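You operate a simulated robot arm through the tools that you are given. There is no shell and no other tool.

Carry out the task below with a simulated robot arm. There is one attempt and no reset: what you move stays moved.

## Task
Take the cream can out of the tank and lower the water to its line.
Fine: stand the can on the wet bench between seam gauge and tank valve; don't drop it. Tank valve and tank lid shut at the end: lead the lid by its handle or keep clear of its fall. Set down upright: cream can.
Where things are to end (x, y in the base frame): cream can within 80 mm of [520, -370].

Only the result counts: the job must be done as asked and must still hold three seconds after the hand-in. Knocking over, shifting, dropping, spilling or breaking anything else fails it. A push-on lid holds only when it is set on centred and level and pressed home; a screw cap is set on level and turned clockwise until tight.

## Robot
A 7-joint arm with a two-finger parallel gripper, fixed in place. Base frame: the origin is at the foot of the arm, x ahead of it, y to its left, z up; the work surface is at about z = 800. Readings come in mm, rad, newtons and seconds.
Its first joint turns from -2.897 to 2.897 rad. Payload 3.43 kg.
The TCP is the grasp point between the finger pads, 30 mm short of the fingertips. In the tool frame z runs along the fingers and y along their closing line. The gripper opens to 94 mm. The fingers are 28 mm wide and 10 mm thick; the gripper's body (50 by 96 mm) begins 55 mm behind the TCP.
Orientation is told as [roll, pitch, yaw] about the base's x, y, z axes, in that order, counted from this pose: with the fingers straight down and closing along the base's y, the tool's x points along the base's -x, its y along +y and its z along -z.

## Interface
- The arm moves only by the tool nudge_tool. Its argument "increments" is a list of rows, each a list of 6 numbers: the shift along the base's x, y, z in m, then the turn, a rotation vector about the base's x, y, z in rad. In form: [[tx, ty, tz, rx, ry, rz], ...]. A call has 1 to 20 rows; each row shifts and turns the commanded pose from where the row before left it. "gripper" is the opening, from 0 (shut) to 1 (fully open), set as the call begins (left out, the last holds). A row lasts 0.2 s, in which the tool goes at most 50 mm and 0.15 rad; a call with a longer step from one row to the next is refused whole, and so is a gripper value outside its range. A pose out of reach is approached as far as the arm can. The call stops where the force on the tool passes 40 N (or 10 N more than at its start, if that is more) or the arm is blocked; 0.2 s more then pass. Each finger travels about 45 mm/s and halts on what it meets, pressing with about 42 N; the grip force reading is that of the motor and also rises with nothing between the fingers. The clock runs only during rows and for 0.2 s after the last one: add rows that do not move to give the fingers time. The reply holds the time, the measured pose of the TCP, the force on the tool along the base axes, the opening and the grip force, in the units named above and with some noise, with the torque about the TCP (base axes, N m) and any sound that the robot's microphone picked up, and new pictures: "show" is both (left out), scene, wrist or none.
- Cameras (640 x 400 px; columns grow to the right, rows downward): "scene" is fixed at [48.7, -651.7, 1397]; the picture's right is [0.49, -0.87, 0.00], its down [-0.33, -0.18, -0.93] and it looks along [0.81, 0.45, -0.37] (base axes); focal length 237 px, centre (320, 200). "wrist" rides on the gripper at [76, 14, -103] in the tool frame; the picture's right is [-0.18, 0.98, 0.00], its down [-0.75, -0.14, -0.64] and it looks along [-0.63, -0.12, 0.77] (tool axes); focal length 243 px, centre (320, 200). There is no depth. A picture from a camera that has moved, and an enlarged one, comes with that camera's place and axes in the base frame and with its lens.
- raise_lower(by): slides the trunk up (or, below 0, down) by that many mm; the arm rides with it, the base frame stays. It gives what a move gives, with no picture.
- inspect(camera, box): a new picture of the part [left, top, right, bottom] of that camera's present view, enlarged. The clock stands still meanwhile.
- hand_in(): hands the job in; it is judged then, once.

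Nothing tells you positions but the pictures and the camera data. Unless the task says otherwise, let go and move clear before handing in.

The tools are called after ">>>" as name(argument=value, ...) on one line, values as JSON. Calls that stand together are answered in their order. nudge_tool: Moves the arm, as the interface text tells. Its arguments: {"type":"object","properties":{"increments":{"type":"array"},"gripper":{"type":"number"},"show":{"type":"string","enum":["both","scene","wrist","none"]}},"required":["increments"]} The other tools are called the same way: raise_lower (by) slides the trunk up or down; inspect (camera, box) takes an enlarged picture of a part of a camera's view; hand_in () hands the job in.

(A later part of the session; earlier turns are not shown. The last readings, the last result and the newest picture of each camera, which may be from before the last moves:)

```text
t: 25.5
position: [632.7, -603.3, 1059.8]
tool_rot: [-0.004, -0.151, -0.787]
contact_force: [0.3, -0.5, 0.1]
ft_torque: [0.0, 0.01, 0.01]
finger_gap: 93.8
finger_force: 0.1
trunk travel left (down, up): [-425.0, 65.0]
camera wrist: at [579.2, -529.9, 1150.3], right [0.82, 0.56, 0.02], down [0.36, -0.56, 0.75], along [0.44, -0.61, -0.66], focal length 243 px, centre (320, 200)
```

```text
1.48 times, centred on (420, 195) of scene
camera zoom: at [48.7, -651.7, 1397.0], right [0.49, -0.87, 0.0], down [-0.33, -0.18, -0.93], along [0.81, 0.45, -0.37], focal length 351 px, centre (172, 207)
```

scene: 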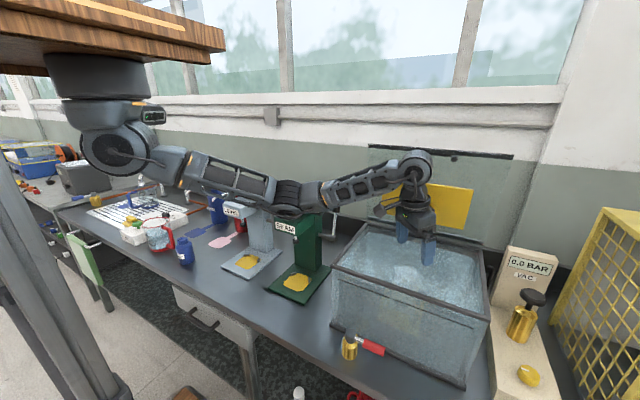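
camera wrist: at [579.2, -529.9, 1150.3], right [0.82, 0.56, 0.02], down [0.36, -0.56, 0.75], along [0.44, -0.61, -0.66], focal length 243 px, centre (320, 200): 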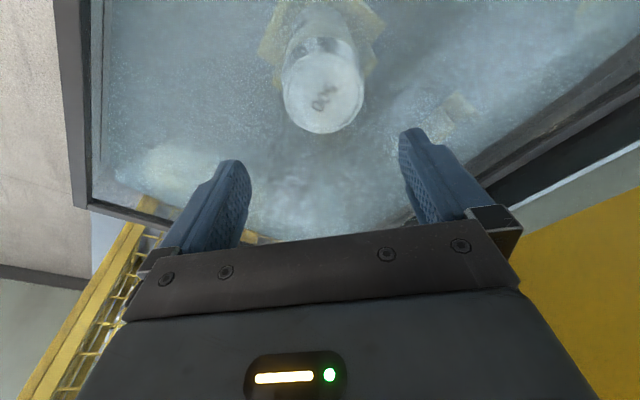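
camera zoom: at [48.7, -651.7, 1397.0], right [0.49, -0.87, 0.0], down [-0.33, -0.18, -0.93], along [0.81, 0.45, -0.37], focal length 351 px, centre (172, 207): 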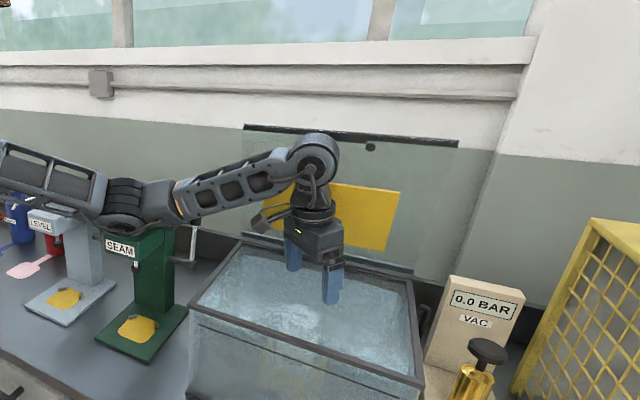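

Wrist view puts the can top at (636, -600, 958), and the elbow stays clear of the gauge. I'll go straight down around the can to z ≈ 928.

>>> nudge_tool(increments=[[0.002, 0.002, -0.02, 0, 0, 0], [0, 0, -0.02, 0, 0, 0], [0, 0, -0.02, 0, 0, 0], [0, 0, -0.02, 0, 0, 0], [0, 0, -0.02, 0, 0, 0], [0, 0, -0.015, 0, 0, 0], [0, 0, -0.012, 0, 0, 0], [0, 0, -0.005, 0, 0, 0], [0, 0, 0, 0, 0, 0]], gripper=1.0)

>>> inspect(camera="scene", box=[320, 120, 520, 330])

```text
t: 27.7
position: [646.1, -611.5, 985.3]
tool_rot: [0.005, -0.226, -0.789]
contact_force: [1.0, 0.5, 0.7]
ft_torque: [0.0, 0.03, -0.03]
finger_gap: 94.0
finger_force: 0.1
trunk travel left (down, up): [-425.0, 65.0]
stopped in row 9: the arm was blocked; the commanded pose is now the measured one
camera wrist: at [589.1, -533.2, 1067.8], right [0.82, 0.57, 0.04], down [0.31, -0.52, 0.79], along [0.47, -0.64, -0.61], focal length 243 px, centre (320, 200)
```

scene: 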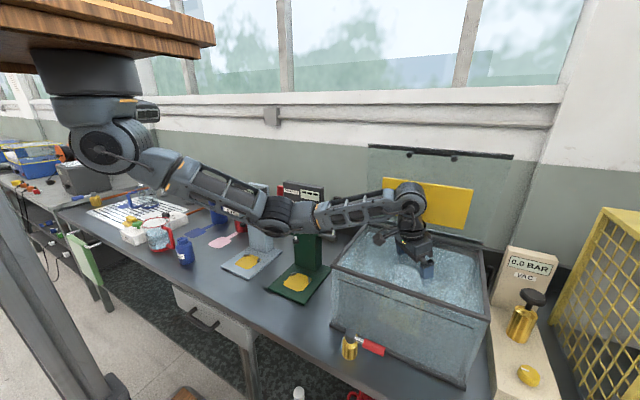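
wrist: 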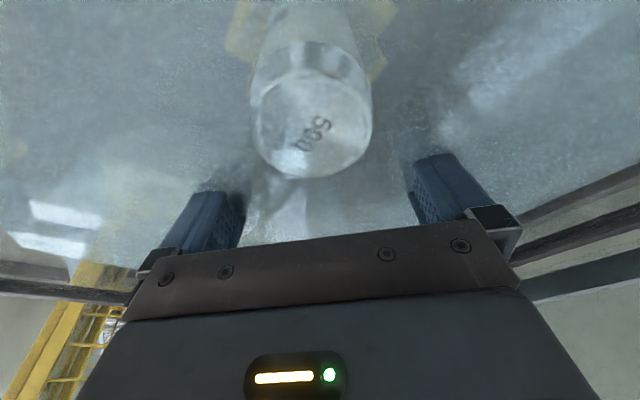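

```text
1.90 times, centred on (420, 225) of scene
camera zoom: at [48.7, -651.7, 1397.0], right [0.49, -0.87, 0.0], down [-0.33, -0.18, -0.93], along [0.81, 0.45, -0.37], focal length 452 px, centre (130, 152)
```

zoom: 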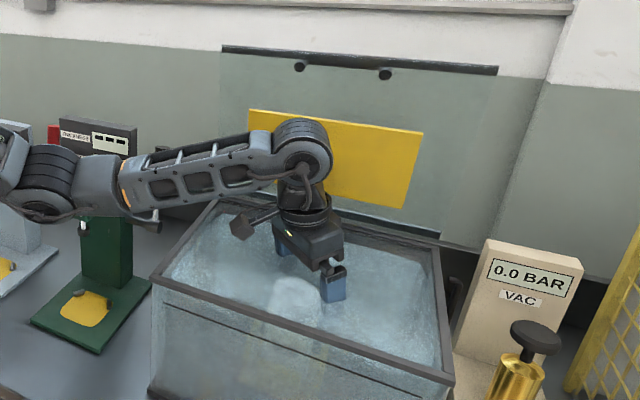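

The arm was reported blocked at z 985 with almost no force at the tool, so something other than the fingers is limiting it. I'll look at the rest of the arm before doing anything else.

>>> inspect(camera="scene", box=[0, 0, 320, 200])

>>> inspect(camera="scene", box=[200, 150, 400, 310])

>>> inspect(camera="scene", box=[0, 100, 320, 400])

```text
2.00 times, centred on (160, 100) of scene
camera zoom: at [48.7, -651.7, 1397.0], right [0.49, -0.87, 0.0], down [-0.33, -0.18, -0.93], along [0.81, 0.45, -0.37], focal length 474 px, centre (640, 400)
```

zoom: 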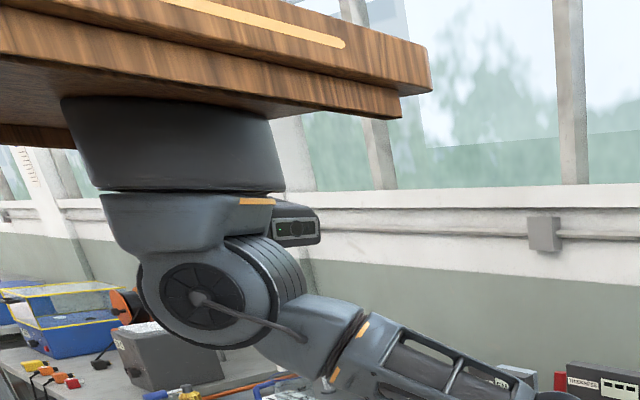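

```text
2.50 times, centred on (300, 230) of scene
camera zoom: at [48.7, -651.7, 1397.0], right [0.49, -0.87, 0.0], down [-0.33, -0.18, -0.93], along [0.81, 0.45, -0.37], focal length 593 px, centre (370, 125)
```

zoom: 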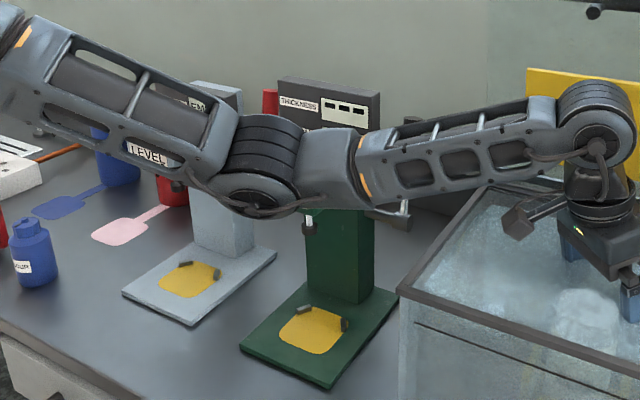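

```text
1.33 times, centred on (160, 250) of scene
camera zoom: at [48.7, -651.7, 1397.0], right [0.49, -0.87, 0.0], down [-0.33, -0.18, -0.93], along [0.81, 0.45, -0.37], focal length 316 px, centre (533, 133)
```

zoom: 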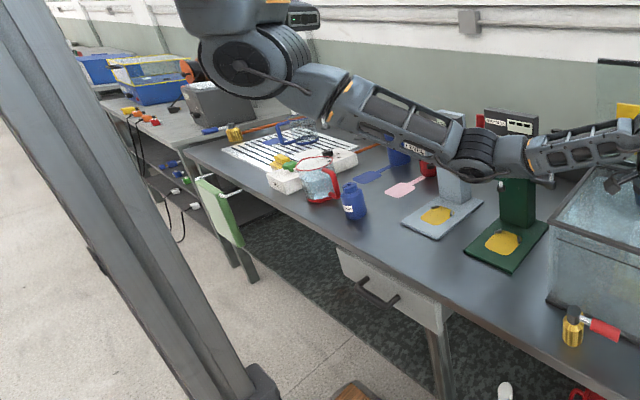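

>>> inspect(camera="scene", box=[260, 170, 380, 260])

>>> inspect(camera="scene", box=[370, 160, 460, 290])

>>> inspect(camera="wrist", box=[0, 0, 640, 400])

```text
4.44 times, centred on (320, 215) of scene
camera zoom: at [48.7, -651.7, 1397.0], right [0.49, -0.87, 0.0], down [-0.33, -0.18, -0.93], along [0.81, 0.45, -0.37], focal length 1054 px, centre (320, 133)
```

zoom: 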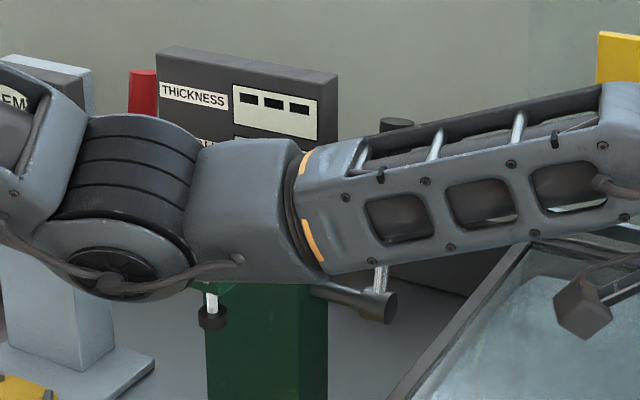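

```text
3.08 times, centred on (415, 225) of scene
camera zoom: at [48.7, -651.7, 1397.0], right [0.49, -0.87, 0.0], down [-0.33, -0.18, -0.93], along [0.81, 0.45, -0.37], focal length 730 px, centre (28, 123)
```

zoom: 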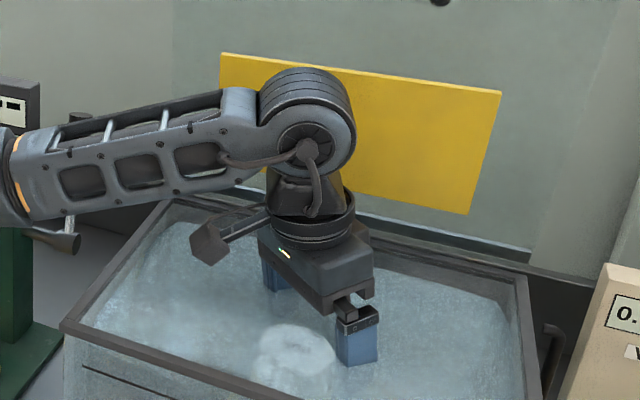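

```text
1.00 times, centred on (320, 200) of wrist (not enlarged: the box is as wide or as high as the picture)
camera zoom: at [589.1, -533.2, 1067.8], right [0.82, 0.57, 0.04], down [0.31, -0.52, 0.79], along [0.47, -0.64, -0.61], focal length 243 px, centre (320, 200)
```

zoom: 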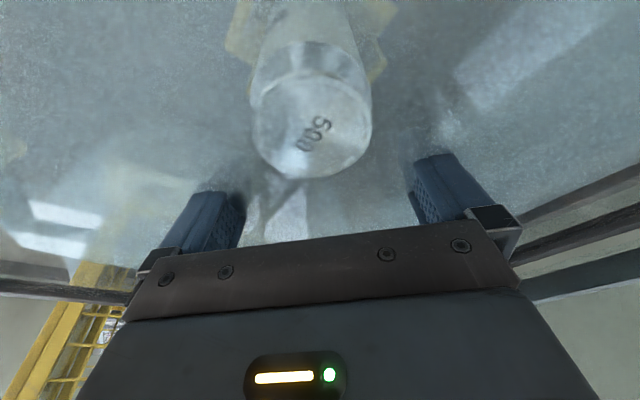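

The fingers touch nothing, but the robot's upper mount looks displaced, so part of the arm may be leaning on something (possibly the elbow near the seam gauge). I'll back straight up gently and compare.

>>> nudge_tool(increments=[[0, 0, 0.02, 0, 0, 0], [-0.005, 0.004, 0.02, 0, 0, 0], [-0.005, 0.004, 0.02, 0, 0.0, 0], [0, 0, 0, 0, 0, 0]], gripper=1.0)

>>> inspect(camera="scene", box=[200, 150, 400, 310])

>>> inspect(camera="scene", box=[0, 0, 320, 200])

```text
t: 28.7
position: [633.7, -606.5, 1042.3]
tool_rot: [0.001, -0.223, -0.791]
contact_force: [0.2, -0.6, 0.3]
ft_torque: [0.0, 0.0, 0.0]
finger_gap: 94.1
finger_force: 0.0
trunk travel left (down, up): [-425.0, 65.0]
camera wrist: at [576.3, -527.7, 1126.4], right [0.82, 0.56, 0.04], down [0.32, -0.52, 0.79], along [0.47, -0.64, -0.61], focal length 243 px, centre (320, 200)
```

scene: 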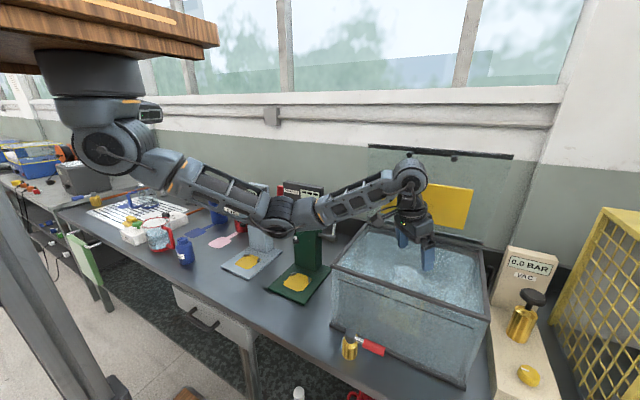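
wrist: 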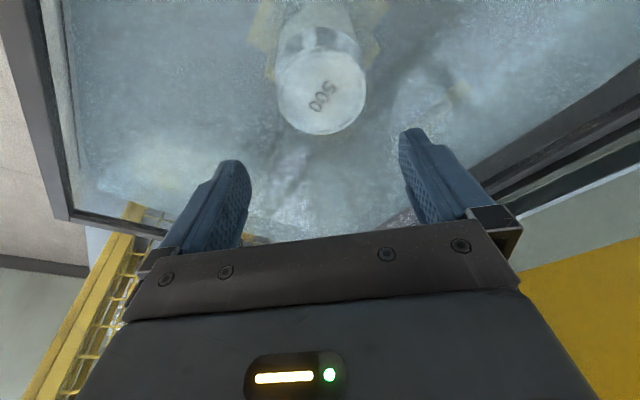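

```text
2.50 times, centred on (300, 230) of scene
camera zoom: at [48.7, -651.7, 1397.0], right [0.49, -0.87, 0.0], down [-0.33, -0.18, -0.93], along [0.81, 0.45, -0.37], focal length 593 px, centre (370, 125)
```

zoom: 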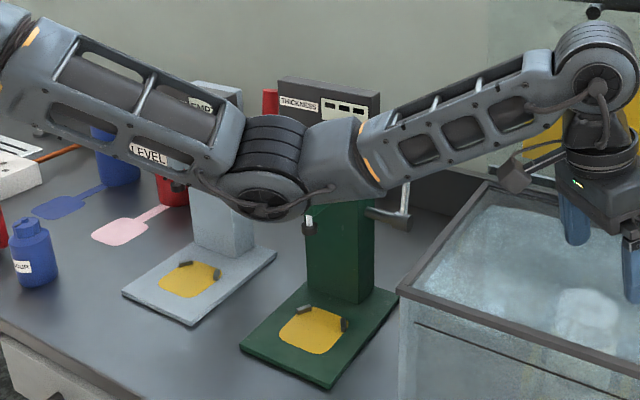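

```text
2.00 times, centred on (160, 100) of scene
camera zoom: at [48.7, -651.7, 1397.0], right [0.49, -0.87, 0.0], down [-0.33, -0.18, -0.93], along [0.81, 0.45, -0.37], focal length 474 px, centre (640, 400)
```

zoom: 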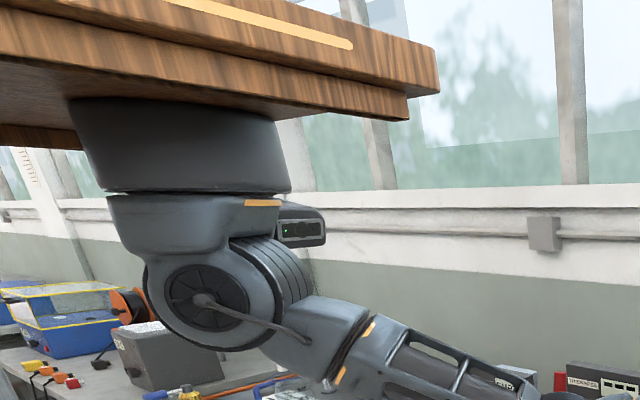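

Gauge, lid and tank are all where they were. The mount looks slightly shifted though. I'll pause briefly and compare, without moving.

>>> nudge_tool(increments=[[0, 0, 0, 0, 0, 0], [0, 0, 0, 0, 0, 0], [0, 0, 0, 0, 0, 0], [0, 0, 0, 0, 0, 0]], gripper=1.0, show="scene")

```text
t: 29.7
position: [633.0, -607.5, 1040.1]
tool_rot: [0.003, -0.221, -0.793]
contact_force: [0.8, 0.2, -0.4]
ft_torque: [0.02, 0.03, -0.01]
finger_gap: 94.0
finger_force: 0.1
trunk travel left (down, up): [-425.0, 65.0]
```

scene: 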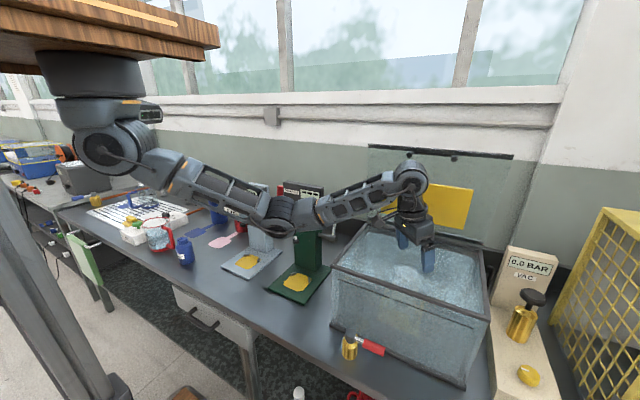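

The block fits the wrist joint's barrel touching the lid's yellow plate around z 1211; nothing else has moved. I'll raise the trunk a little for elbow clearance, then lean the hand further back from the plate.

>>> raise_lower(by=55)

>>> nudge_tool(increments=[[-0.005, 0.004, 0, -0.05, -0.05, 0], [-0.005, 0.004, 0, -0.05, -0.05, 0], [0, 0, 0, 0, 0, 0]], gripper=1.0)

>>> inspect(camera="scene", box=[340, 110, 500, 260])

>>> inspect(camera="wrist", box=[160, 0, 480, 250])

```text
t: 30.7
position: [638.9, -606.6, 1083.3]
tool_rot: [-0.001, -0.203, -0.788]
contact_force: [-0.4, 0.2, -0.9]
ft_torque: [0.0, -0.02, -0.02]
finger_gap: 94.2
finger_force: 0.0
trunk travel left (down, up): [-480.0, 10.0]
```

```text
t: 31.5
position: [631.7, -598.1, 1083.2]
tool_rot: [0.001, -0.346, -0.787]
contact_force: [0.9, -0.1, -0.7]
ft_torque: [-0.01, -0.02, 0.0]
finger_gap: 93.9
finger_force: 0.0
trunk travel left (down, up): [-480.0, 10.0]
camera wrist: at [566.6, -512.6, 1154.0], right [0.82, 0.57, 0.06], down [0.25, -0.45, 0.86], along [0.52, -0.69, -0.51], focal length 243 px, centre (320, 200)
```

scene: 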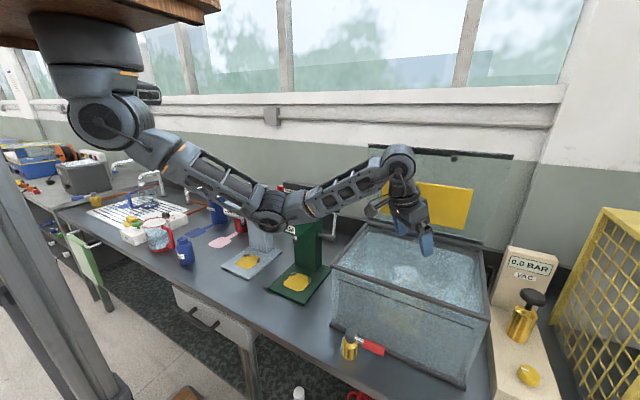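
wrist: 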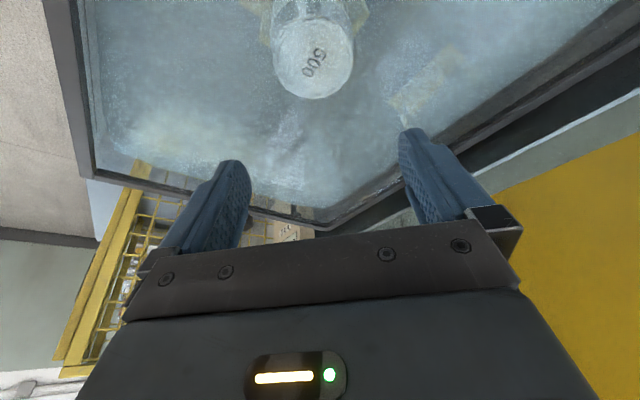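

```text
2.67 times, centred on (420, 185) of scene
camera zoom: at [48.7, -651.7, 1397.0], right [0.49, -0.87, 0.0], down [-0.33, -0.18, -0.93], along [0.81, 0.45, -0.37], focal length 632 px, centre (53, 240)
```

zoom: 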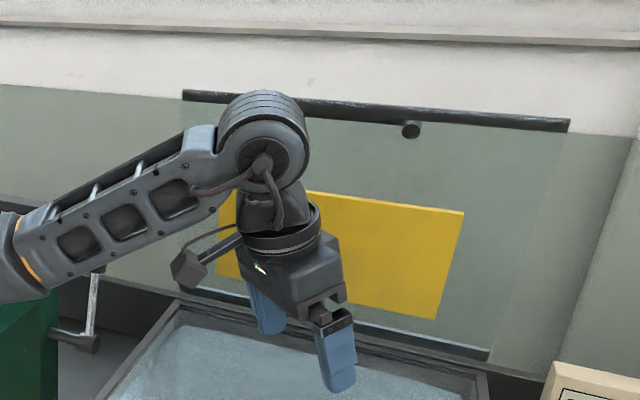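

```text
1.60 times, centred on (320, 125) of wrist
camera zoom: at [566.6, -512.6, 1154.0], right [0.82, 0.57, 0.06], down [0.25, -0.45, 0.86], along [0.52, -0.69, -0.51], focal length 388 px, centre (320, 320)
```

zoom: 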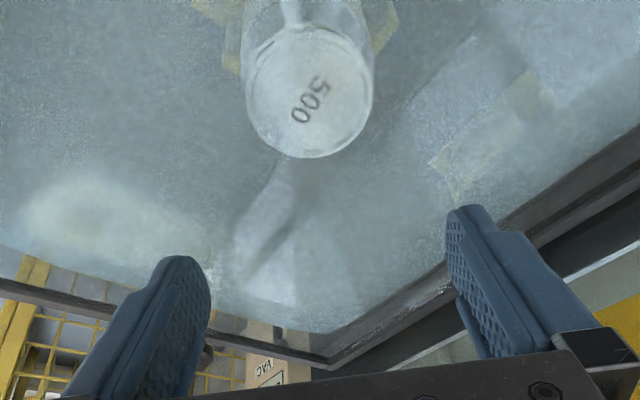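

The wrist is now clear of the plate and the can still sits at (635, -600). I'll descend in stages, watching wrist and elbow.

>>> nudge_tool(increments=[[0.002, -0.001, -0.02, 0, 0, 0], [0.0015, -0.001, -0.02, 0, 0, 0], [0, 0, -0.02, 0, 0, 0], [0, 0, -0.02, 0, 0, 0], [0, 0, 0, 0, 0, 0]], gripper=1.0)

>>> inspect(camera="scene", box=[340, 110, 500, 260])

>>> inspect(camera="scene", box=[220, 150, 380, 260])

```text
t: 32.7
position: [633.4, -598.9, 1004.8]
tool_rot: [0.003, -0.347, -0.789]
contact_force: [-1.3, -0.8, -0.1]
ft_torque: [0.02, 0.0, 0.0]
finger_gap: 94.0
finger_force: 0.0
trunk travel left (down, up): [-480.0, 10.0]
camera wrist: at [570.4, -514.1, 1074.6], right [0.82, 0.57, 0.06], down [0.25, -0.45, 0.86], along [0.52, -0.69, -0.51], focal length 243 px, centre (320, 200)
```

scene: 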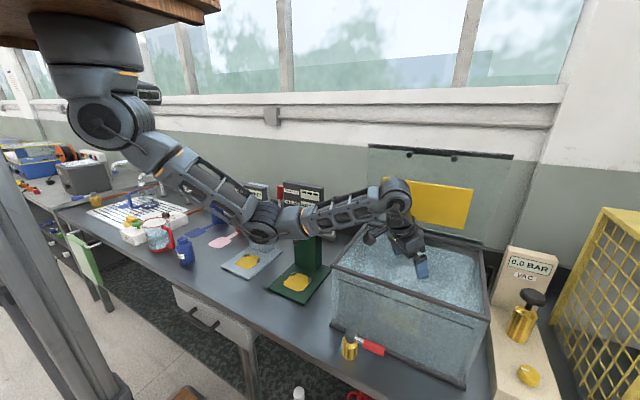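
wrist: 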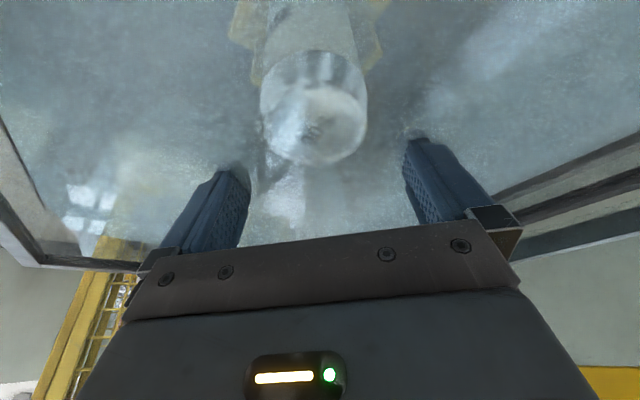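

```text
2.67 times, centred on (420, 185) of scene
camera zoom: at [48.7, -651.7, 1397.0], right [0.49, -0.87, 0.0], down [-0.33, -0.18, -0.93], along [0.81, 0.45, -0.37], focal length 632 px, centre (53, 240)
```

zoom: 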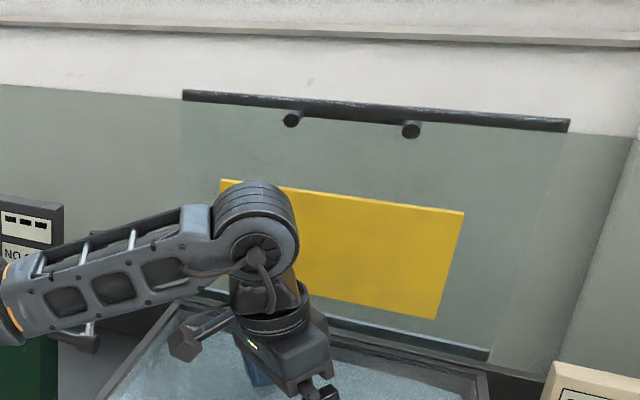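

```text
3.64 times, centred on (300, 205) of scene
camera zoom: at [48.7, -651.7, 1397.0], right [0.49, -0.87, 0.0], down [-0.33, -0.18, -0.93], along [0.81, 0.45, -0.37], focal length 862 px, centre (393, 182)
```

zoom: 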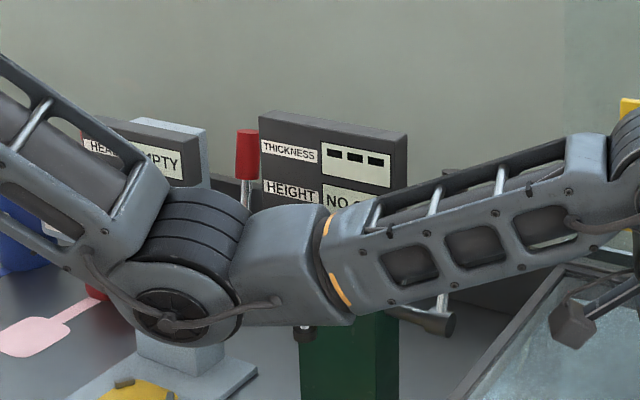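

Elbow works out near (443, -258, 1082), well forward of the gauge, and the wrist is passing the plate without contact. Continuing down to grasp height.

>>> nudge_tool(increments=[[0.001, -0.001, -0.015, 0, 0, 0], [0, 0, -0.015, 0, 0, 0], [0, 0, -0.015, 0, 0, 0], [0, 0, -0.015, 0, 0, 0], [0, 0, -0.01, 0, 0, 0], [0, 0, -0.005, 0, 0, 0], [0, 0, 0, 0, 0, 0]], gripper=1.0)

>>> inspect(camera="scene", box=[340, 150, 500, 300])

```text
t: 34.3
position: [634.2, -601.5, 927.7]
tool_rot: [0.0, -0.347, -0.788]
contact_force: [-0.1, 0.0, 0.4]
ft_torque: [0.02, -0.01, -0.01]
finger_gap: 94.4
finger_force: 0.2
trunk travel left (down, up): [-480.0, 10.0]
camera wrist: at [569.7, -515.6, 999.7], right [0.82, 0.57, 0.06], down [0.25, -0.45, 0.86], along [0.52, -0.69, -0.51], focal length 243 px, centre (320, 200)
```

scene: 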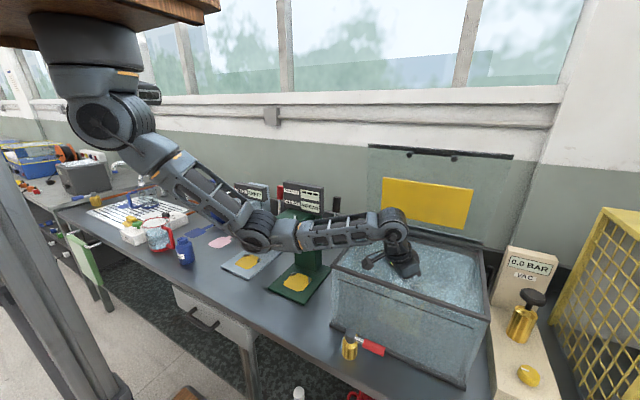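
wrist: 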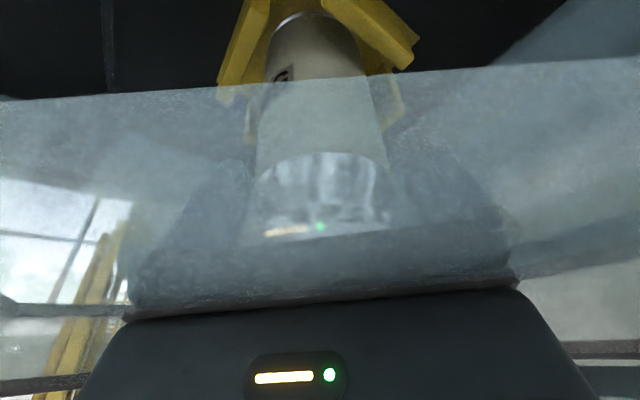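

```text
2.67 times, centred on (420, 225) of scene
camera zoom: at [48.7, -651.7, 1397.0], right [0.49, -0.87, 0.0], down [-0.33, -0.18, -0.93], along [0.81, 0.45, -0.37], focal length 632 px, centre (53, 133)
```

zoom: 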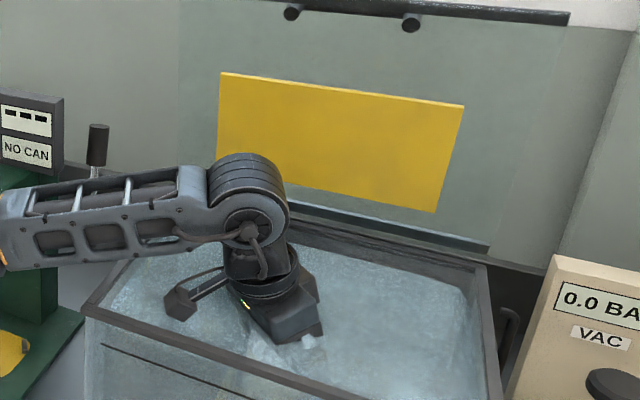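

The fingers straddle the can, which has a cream body and silver cap and stands in a yellow cradle. The water surface is near z ≈ 1000. I'll go 8 mm lower for a better hold on the body and close.

>>> nudge_tool(increments=[[0.001, 0.001, -0.004, 0, 0, 0], [0, 0, -0.004, 0, 0, 0], [0, 0, 0, 0, 0, 0]], gripper=1.0, show="none")

>>> nudge_tool(increments=[[0, 0, 0, 0, 0, 0], [0, 0, 0, 0, 0, 0], [0, 0, 0, 0, 0, 0], [0, 0, 0, 0, 0, 0]], gripper=0.5)

```text
t: 35.1
position: [635.2, -599.9, 921.2]
tool_rot: [0.0, -0.347, -0.786]
contact_force: [0.0, 0.3, -0.2]
ft_torque: [-0.01, -0.02, 0.0]
finger_gap: 94.2
finger_force: 0.0
trunk travel left (down, up): [-480.0, 10.0]
```

```text
t: 36.1
position: [635.7, -600.5, 921.8]
tool_rot: [0.001, -0.348, -0.787]
contact_force: [-1.3, -0.3, 0.0]
ft_torque: [0.0, -0.01, 0.0]
finger_gap: 72.3
finger_force: 41.5
trunk travel left (down, up): [-480.0, 10.0]
camera wrist: at [571.5, -515.1, 991.9], right [0.82, 0.57, 0.06], down [0.25, -0.45, 0.86], along [0.52, -0.69, -0.51], focal length 243 px, centre (320, 200)
```

scene: 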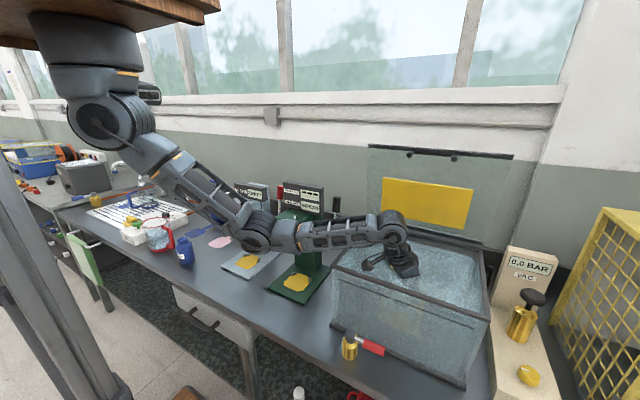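
wrist: 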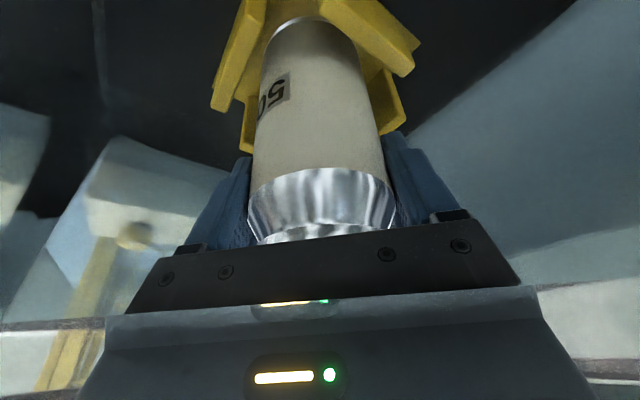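

The can is gripped at 72 mm. I'll lift slowly straight up out of the cradle.

>>> nudge_tool(increments=[[0, 0, 0.008, 0, 0, 0], [0, 0, 0.01, 0, 0, 0], [0, 0, 0.014, 0, 0, 0], [0, 0, 0.014, 0, 0, 0], [0, 0, 0.014, 0, 0, 0], [0, 0, 0, 0, 0, 0]], gripper=0.5)

```text
t: 37.5
position: [634.5, -599.7, 981.4]
tool_rot: [0.0, -0.345, -0.788]
contact_force: [-1.0, -0.3, -1.1]
ft_torque: [0.0, -0.05, -0.02]
finger_gap: 72.1
finger_force: 41.7
trunk travel left (down, up): [-480.0, 10.0]
camera wrist: at [570.8, -514.7, 1051.3], right [0.82, 0.57, 0.06], down [0.25, -0.45, 0.86], along [0.52, -0.69, -0.51], focal length 243 px, centre (320, 200)
```

scene: 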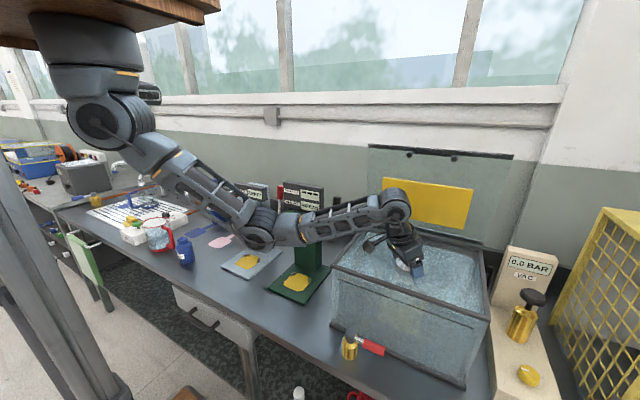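
wrist: 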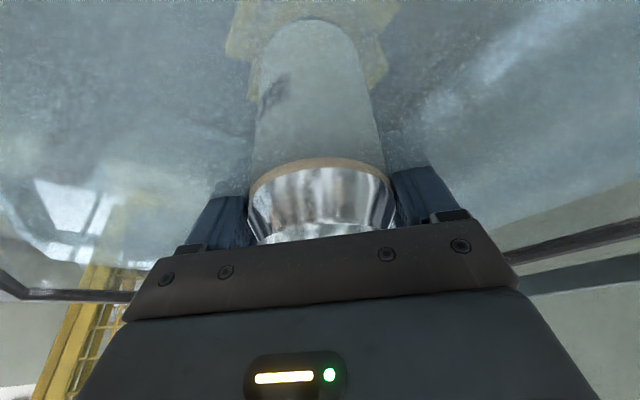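

The can is clear of the cradle and firmly held. I'll raise it above the rim while easing away from the plate.

>>> nudge_tool(increments=[[0, 0, 0.02, 0, 0, 0], [-0.004, 0.003, 0.02, 0, 0, 0], [-0.004, 0.003, 0.02, 0, 0, 0], [-0.004, 0.003, 0.02, 0, 0, 0], [-0.004, 0.003, 0.02, 0, 0, 0], [-0.004, 0.003, 0.02, 0, 0, 0], [-0.004, 0.003, 0.02, 0, 0, 0], [-0.004, 0.003, 0.02, 0, 0, 0], [-0.004, 0.003, 0.02, 0, 0, 0], [0, 0, 0.02, 0, 0, 0], [0, 0, 0.005, 0, 0, 0], [0, 0, 0, 0, 0, 0]], gripper=0.5)

>>> inspect(camera="scene", box=[320, 130, 500, 370])

```text
t: 40.1
position: [605.0, -574.2, 1186.8]
tool_rot: [-0.001, -0.346, -0.789]
contact_force: [-0.6, 0.0, -5.7]
ft_torque: [-0.04, 0.0, 0.02]
finger_gap: 72.5
finger_force: 42.1
trunk travel left (down, up): [-480.0, 10.0]
camera wrist: at [540.0, -489.1, 1257.9], right [0.82, 0.57, 0.06], down [0.25, -0.45, 0.86], along [0.52, -0.69, -0.51], focal length 243 px, centre (320, 200)
```

scene: 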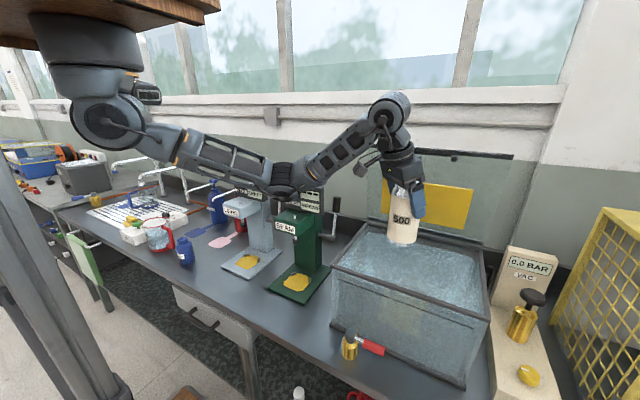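
wrist: 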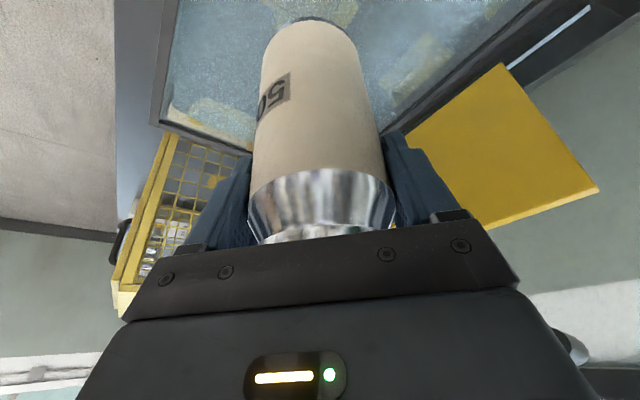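

```text
1.67 times, centred on (410, 250) of scene
camera zoom: at [48.7, -651.7, 1397.0], right [0.49, -0.87, 0.0], down [-0.33, -0.18, -0.93], along [0.81, 0.45, -0.37], focal length 395 px, centre (170, 117)
```

zoom: 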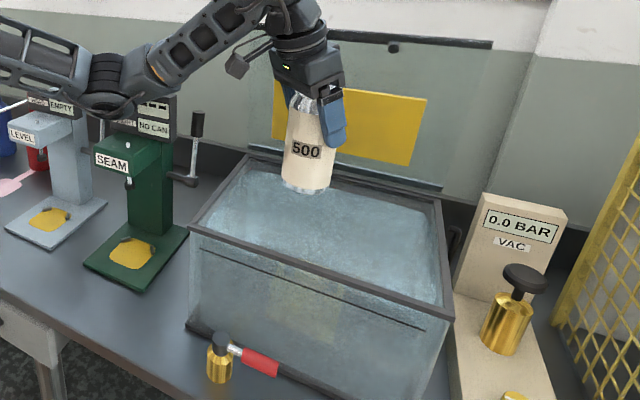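

Can is out and hanging upright (bottom ≈ 117 mm below the TCP). I'll carry it over the left rim toward the gap in front of the gauge, watching the arm's elbow.

>>> nudge_tool(increments=[[0, 0, 0.015, 0, 0, 0], [-0.01, 0.015, 0.01, 0, 0, 0], [-0.012, 0.02, 0, 0, 0, 0], [-0.012, 0.02, 0, 0, 0, 0], [-0.012, 0.02, 0, 0, 0, 0], [-0.012, 0.02, 0, 0, 0, 0], [-0.012, 0.02, 0, 0, 0, 0], [0, 0, 0, 0, 0, 0]], gripper=0.5)

```text
t: 41.9
position: [533.3, -461.0, 1208.9]
tool_rot: [0.0, -0.345, -0.788]
contact_force: [0.2, -0.1, -5.3]
ft_torque: [-0.01, 0.0, 0.0]
finger_gap: 72.3
finger_force: 42.4
trunk travel left (down, up): [-480.0, 10.0]
camera wrist: at [469.4, -375.5, 1279.2], right [0.82, 0.57, 0.06], down [0.25, -0.45, 0.86], along [0.52, -0.69, -0.51], focal length 243 px, centre (320, 200)
```

scene: 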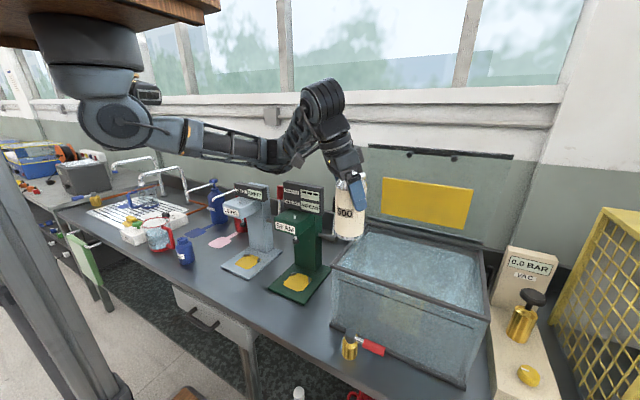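
wrist: 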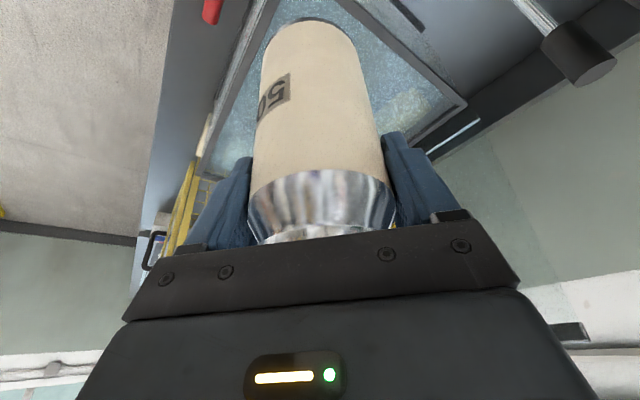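

The elbow is swinging out above the gauges at this height, so lowering here would be risky. I'll carry the can out in front of the bench first, lower it there while the arm is stretched, and then come in low.

>>> nudge_tool(increments=[[-0.02, -0.012, 0, 0, 0, 0], [-0.026, -0.015, 0, 0, 0, 0], [-0.026, -0.015, 0, 0, 0, 0], [-0.026, -0.015, 0, 0, 0, 0], [-0.026, -0.015, 0, 0, 0, 0], [-0.026, -0.015, 0, 0, 0, 0], [-0.02, -0.012, 0, 0, 0, 0], [0, 0, 0, 0, 0, 0]], gripper=0.5)

```text
t: 43.7
position: [362.0, -558.9, 1211.3]
tool_rot: [0.003, -0.347, -0.789]
contact_force: [0.1, 0.2, -5.1]
ft_torque: [-0.02, -0.01, 0.01]
finger_gap: 72.4
finger_force: 41.9
trunk travel left (down, up): [-480.0, 10.0]
camera wrist: at [297.5, -473.8, 1281.5], right [0.82, 0.57, 0.06], down [0.25, -0.45, 0.86], along [0.52, -0.69, -0.51], focal length 243 px, centre (320, 200)
```

scene: 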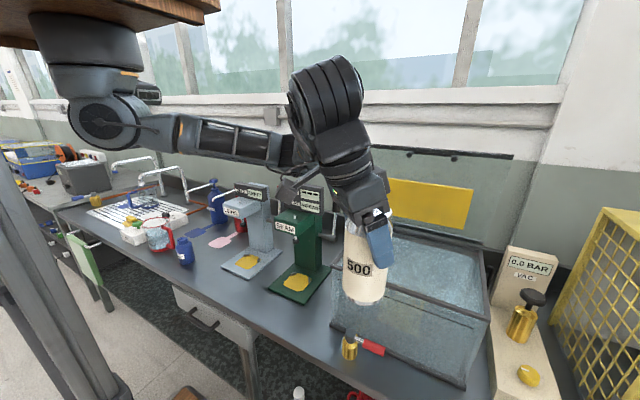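
wrist: 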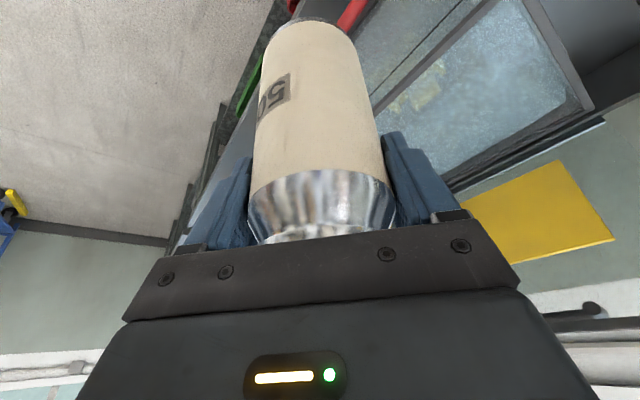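

>>> nudge_tool(increments=[[-0.004, 0, -0.02, 0, 0, 0], [-0.004, 0, -0.02, 0, 0, 0], [-0.004, 0, -0.02, 0, 0, 0], [0, 0, -0.02, 0, 0, 0], [0, 0, -0.02, 0, 0, 0], [0, 0, -0.02, 0, 0, 0], [0, 0, 0, 0, 0, 0]], gripper=0.5, show="scene")

>>> inspect(camera="scene", box=[200, 60, 440, 310])

```text
t: 45.3
position: [353.7, -561.0, 1090.2]
tool_rot: [0.0, -0.345, -0.787]
contact_force: [-0.3, -0.1, -5.4]
ft_torque: [-0.01, 0.03, -0.01]
finger_gap: 72.3
finger_force: 42.1
trunk travel left (down, up): [-480.0, 10.0]
```

scene: 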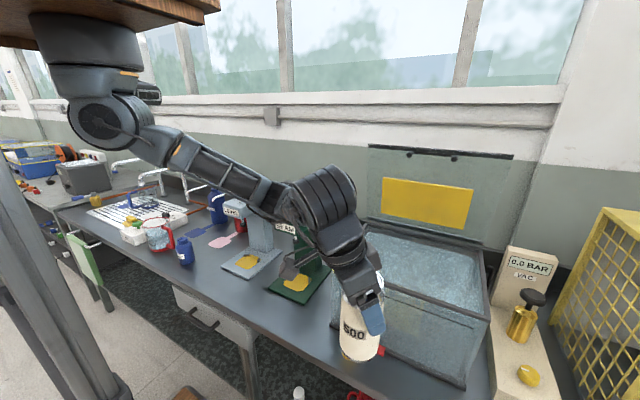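

```text
1.60 times, centred on (320, 185) of scene
camera zoom: at [48.7, -651.7, 1397.0], right [0.49, -0.87, 0.0], down [-0.33, -0.18, -0.93], along [0.81, 0.45, -0.37], focal length 380 px, centre (320, 224)
```

zoom: 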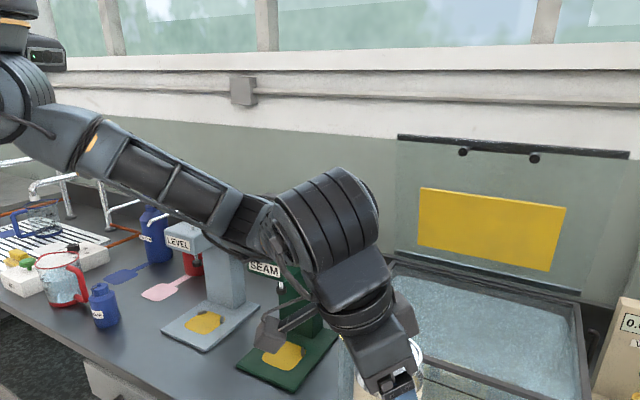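

The elbow is around (518, -266, 1158), which is closer to the gauge head than I'd like. I'll stretch the arm further out in front before lowering more.

>>> nudge_tool(increments=[[-0.014, -0.022, 0, 0, 0, 0], [-0.014, -0.022, 0, 0, 0, 0], [-0.014, -0.022, 0, 0, 0, 0], [-0.008, -0.015, -0.01, 0, 0, 0], [0, 0, -0.02, 0, 0, 0], [0, 0, -0.02, 0, 0, 0], [0, 0, -0.02, 0, 0, 0], [0, 0, 0, 0, 0, 0]], gripper=0.5)

>>> inspect(camera="scene", box=[200, 100, 440, 350])

```text
t: 47.1
position: [299.2, -639.1, 1020.2]
tool_rot: [-0.002, -0.348, -0.788]
contact_force: [0.7, -0.6, -6.0]
ft_torque: [0.0, -0.01, -0.01]
finger_gap: 72.6
finger_force: 42.6
trunk travel left (down, up): [-480.0, 10.0]
camera wrist: at [235.7, -556.0, 1090.7], right [0.82, 0.57, 0.06], down [0.25, -0.45, 0.86], along [0.52, -0.69, -0.51], focal length 243 px, centre (320, 200)
```

scene: 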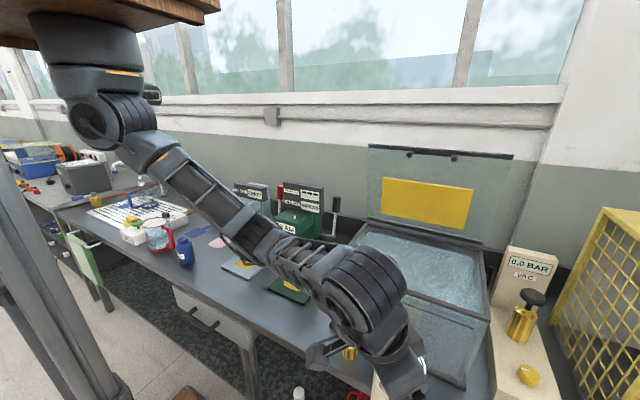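
wrist: 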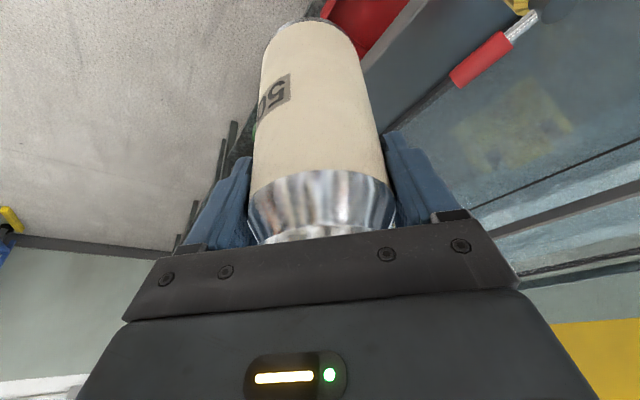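

```text
1.60 times, centred on (320, 225) of scene
camera zoom: at [48.7, -651.7, 1397.0], right [0.49, -0.87, 0.0], down [-0.33, -0.18, -0.93], along [0.81, 0.45, -0.37], focal length 380 px, centre (320, 160)
```

zoom: 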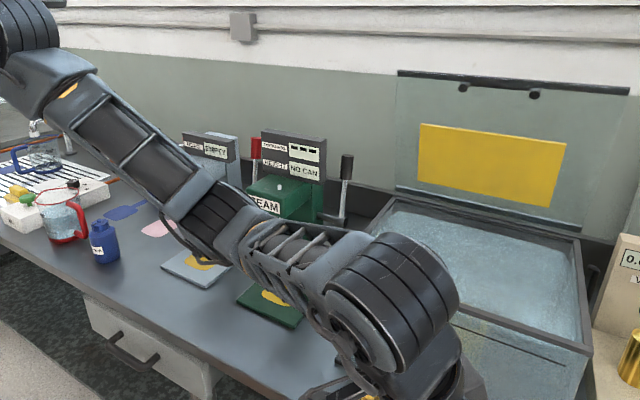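

The elbow is now in front of the bench, around (393, -286, 1119). I'll lower the can to just above bench height out here, then bring it in along the front.

>>> nudge_tool(increments=[[0, 0, -0.02, 0, 0, 0], [0, 0, -0.02, 0, 0, 0], [0, 0, -0.02, 0, 0, 0], [0, 0, -0.01, 0, 0, 0], [0.005, 0.025, 0, 0, 0, 0], [0.008, 0.025, 0, 0, 0, 0], [0.008, 0.025, 0, 0, 0, 0], [0, 0, 0, 0, 0, 0]], gripper=0.5)

>>> inspect(camera="scene", box=[200, 100, 440, 350])

```text
t: 48.9
position: [323.1, -563.9, 950.6]
tool_rot: [-0.002, -0.345, -0.788]
contact_force: [0.3, 0.0, -5.9]
ft_torque: [-0.03, -0.01, -0.02]
finger_gap: 72.5
finger_force: 42.1
trunk travel left (down, up): [-480.0, 10.0]
camera wrist: at [257.9, -478.9, 1021.2], right [0.82, 0.57, 0.06], down [0.25, -0.45, 0.86], along [0.52, -0.69, -0.51], focal length 243 px, centre (320, 200)
```

scene: 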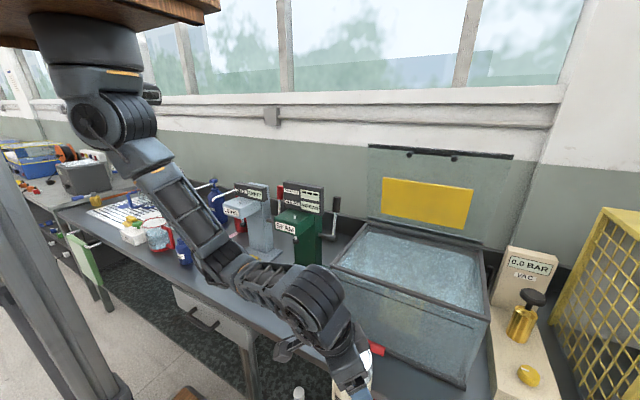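
wrist: 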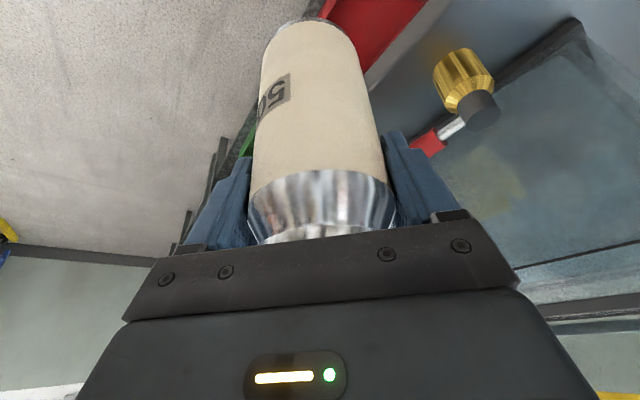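

```text
1.60 times, centred on (320, 225) of scene
camera zoom: at [48.7, -651.7, 1397.0], right [0.49, -0.87, 0.0], down [-0.33, -0.18, -0.93], along [0.81, 0.45, -0.37], focal length 380 px, centre (320, 160)
```

zoom: 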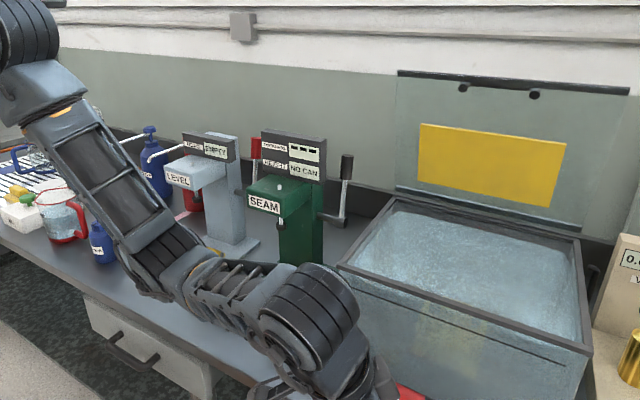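

The elbow is in front of the bench edge and clear of everything. Continuing along the front toward the gap.

>>> nudge_tool(increments=[[0.003, 0.022, 0, 0, 0, 0], [0.003, 0.022, 0, 0, 0, 0], [0.004, 0.022, 0, 0, 0, 0], [0.005, 0.022, 0, 0, 0, 0], [0.005, 0.022, 0, 0, 0, 0], [0.006, 0.022, 0, 0, 0, 0], [0, 0, 0, 0, 0, 0]], gripper=0.5)

>>> inspect(camera="scene", box=[140, 130, 420, 400])

```text
t: 50.5
position: [350.0, -432.5, 951.0]
tool_rot: [0.001, -0.347, -0.788]
contact_force: [-1.0, 0.3, -5.0]
ft_torque: [-0.02, 0.0, 0.01]
finger_gap: 72.3
finger_force: 42.2
trunk travel left (down, up): [-480.0, 10.0]
camera wrist: at [286.1, -347.6, 1021.8], right [0.82, 0.57, 0.06], down [0.25, -0.45, 0.86], along [0.52, -0.69, -0.51], focal length 243 px, centre (320, 200)
```

scene: 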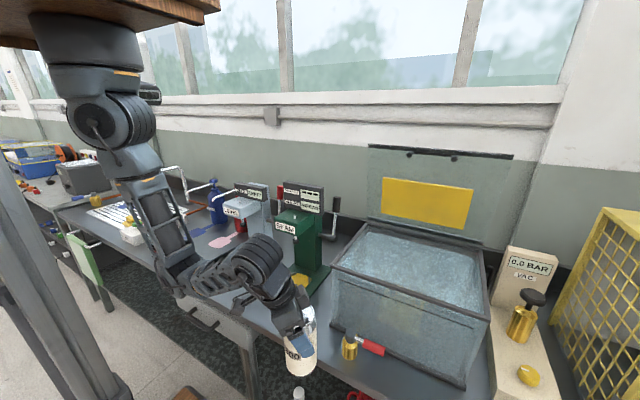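
wrist: 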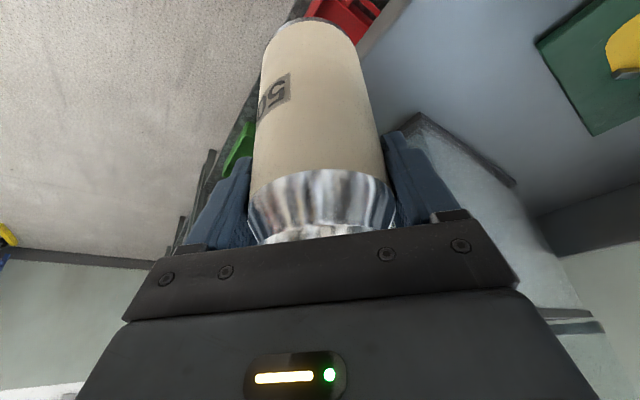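

```text
1.48 times, centred on (280, 265) of scene
camera zoom: at [48.7, -651.7, 1397.0], right [0.49, -0.87, 0.0], down [-0.33, -0.18, -0.93], along [0.81, 0.45, -0.37], focal length 351 px, centre (379, 104)
```

zoom: 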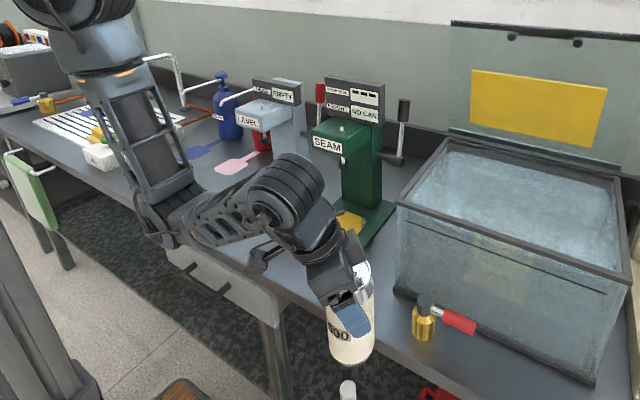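

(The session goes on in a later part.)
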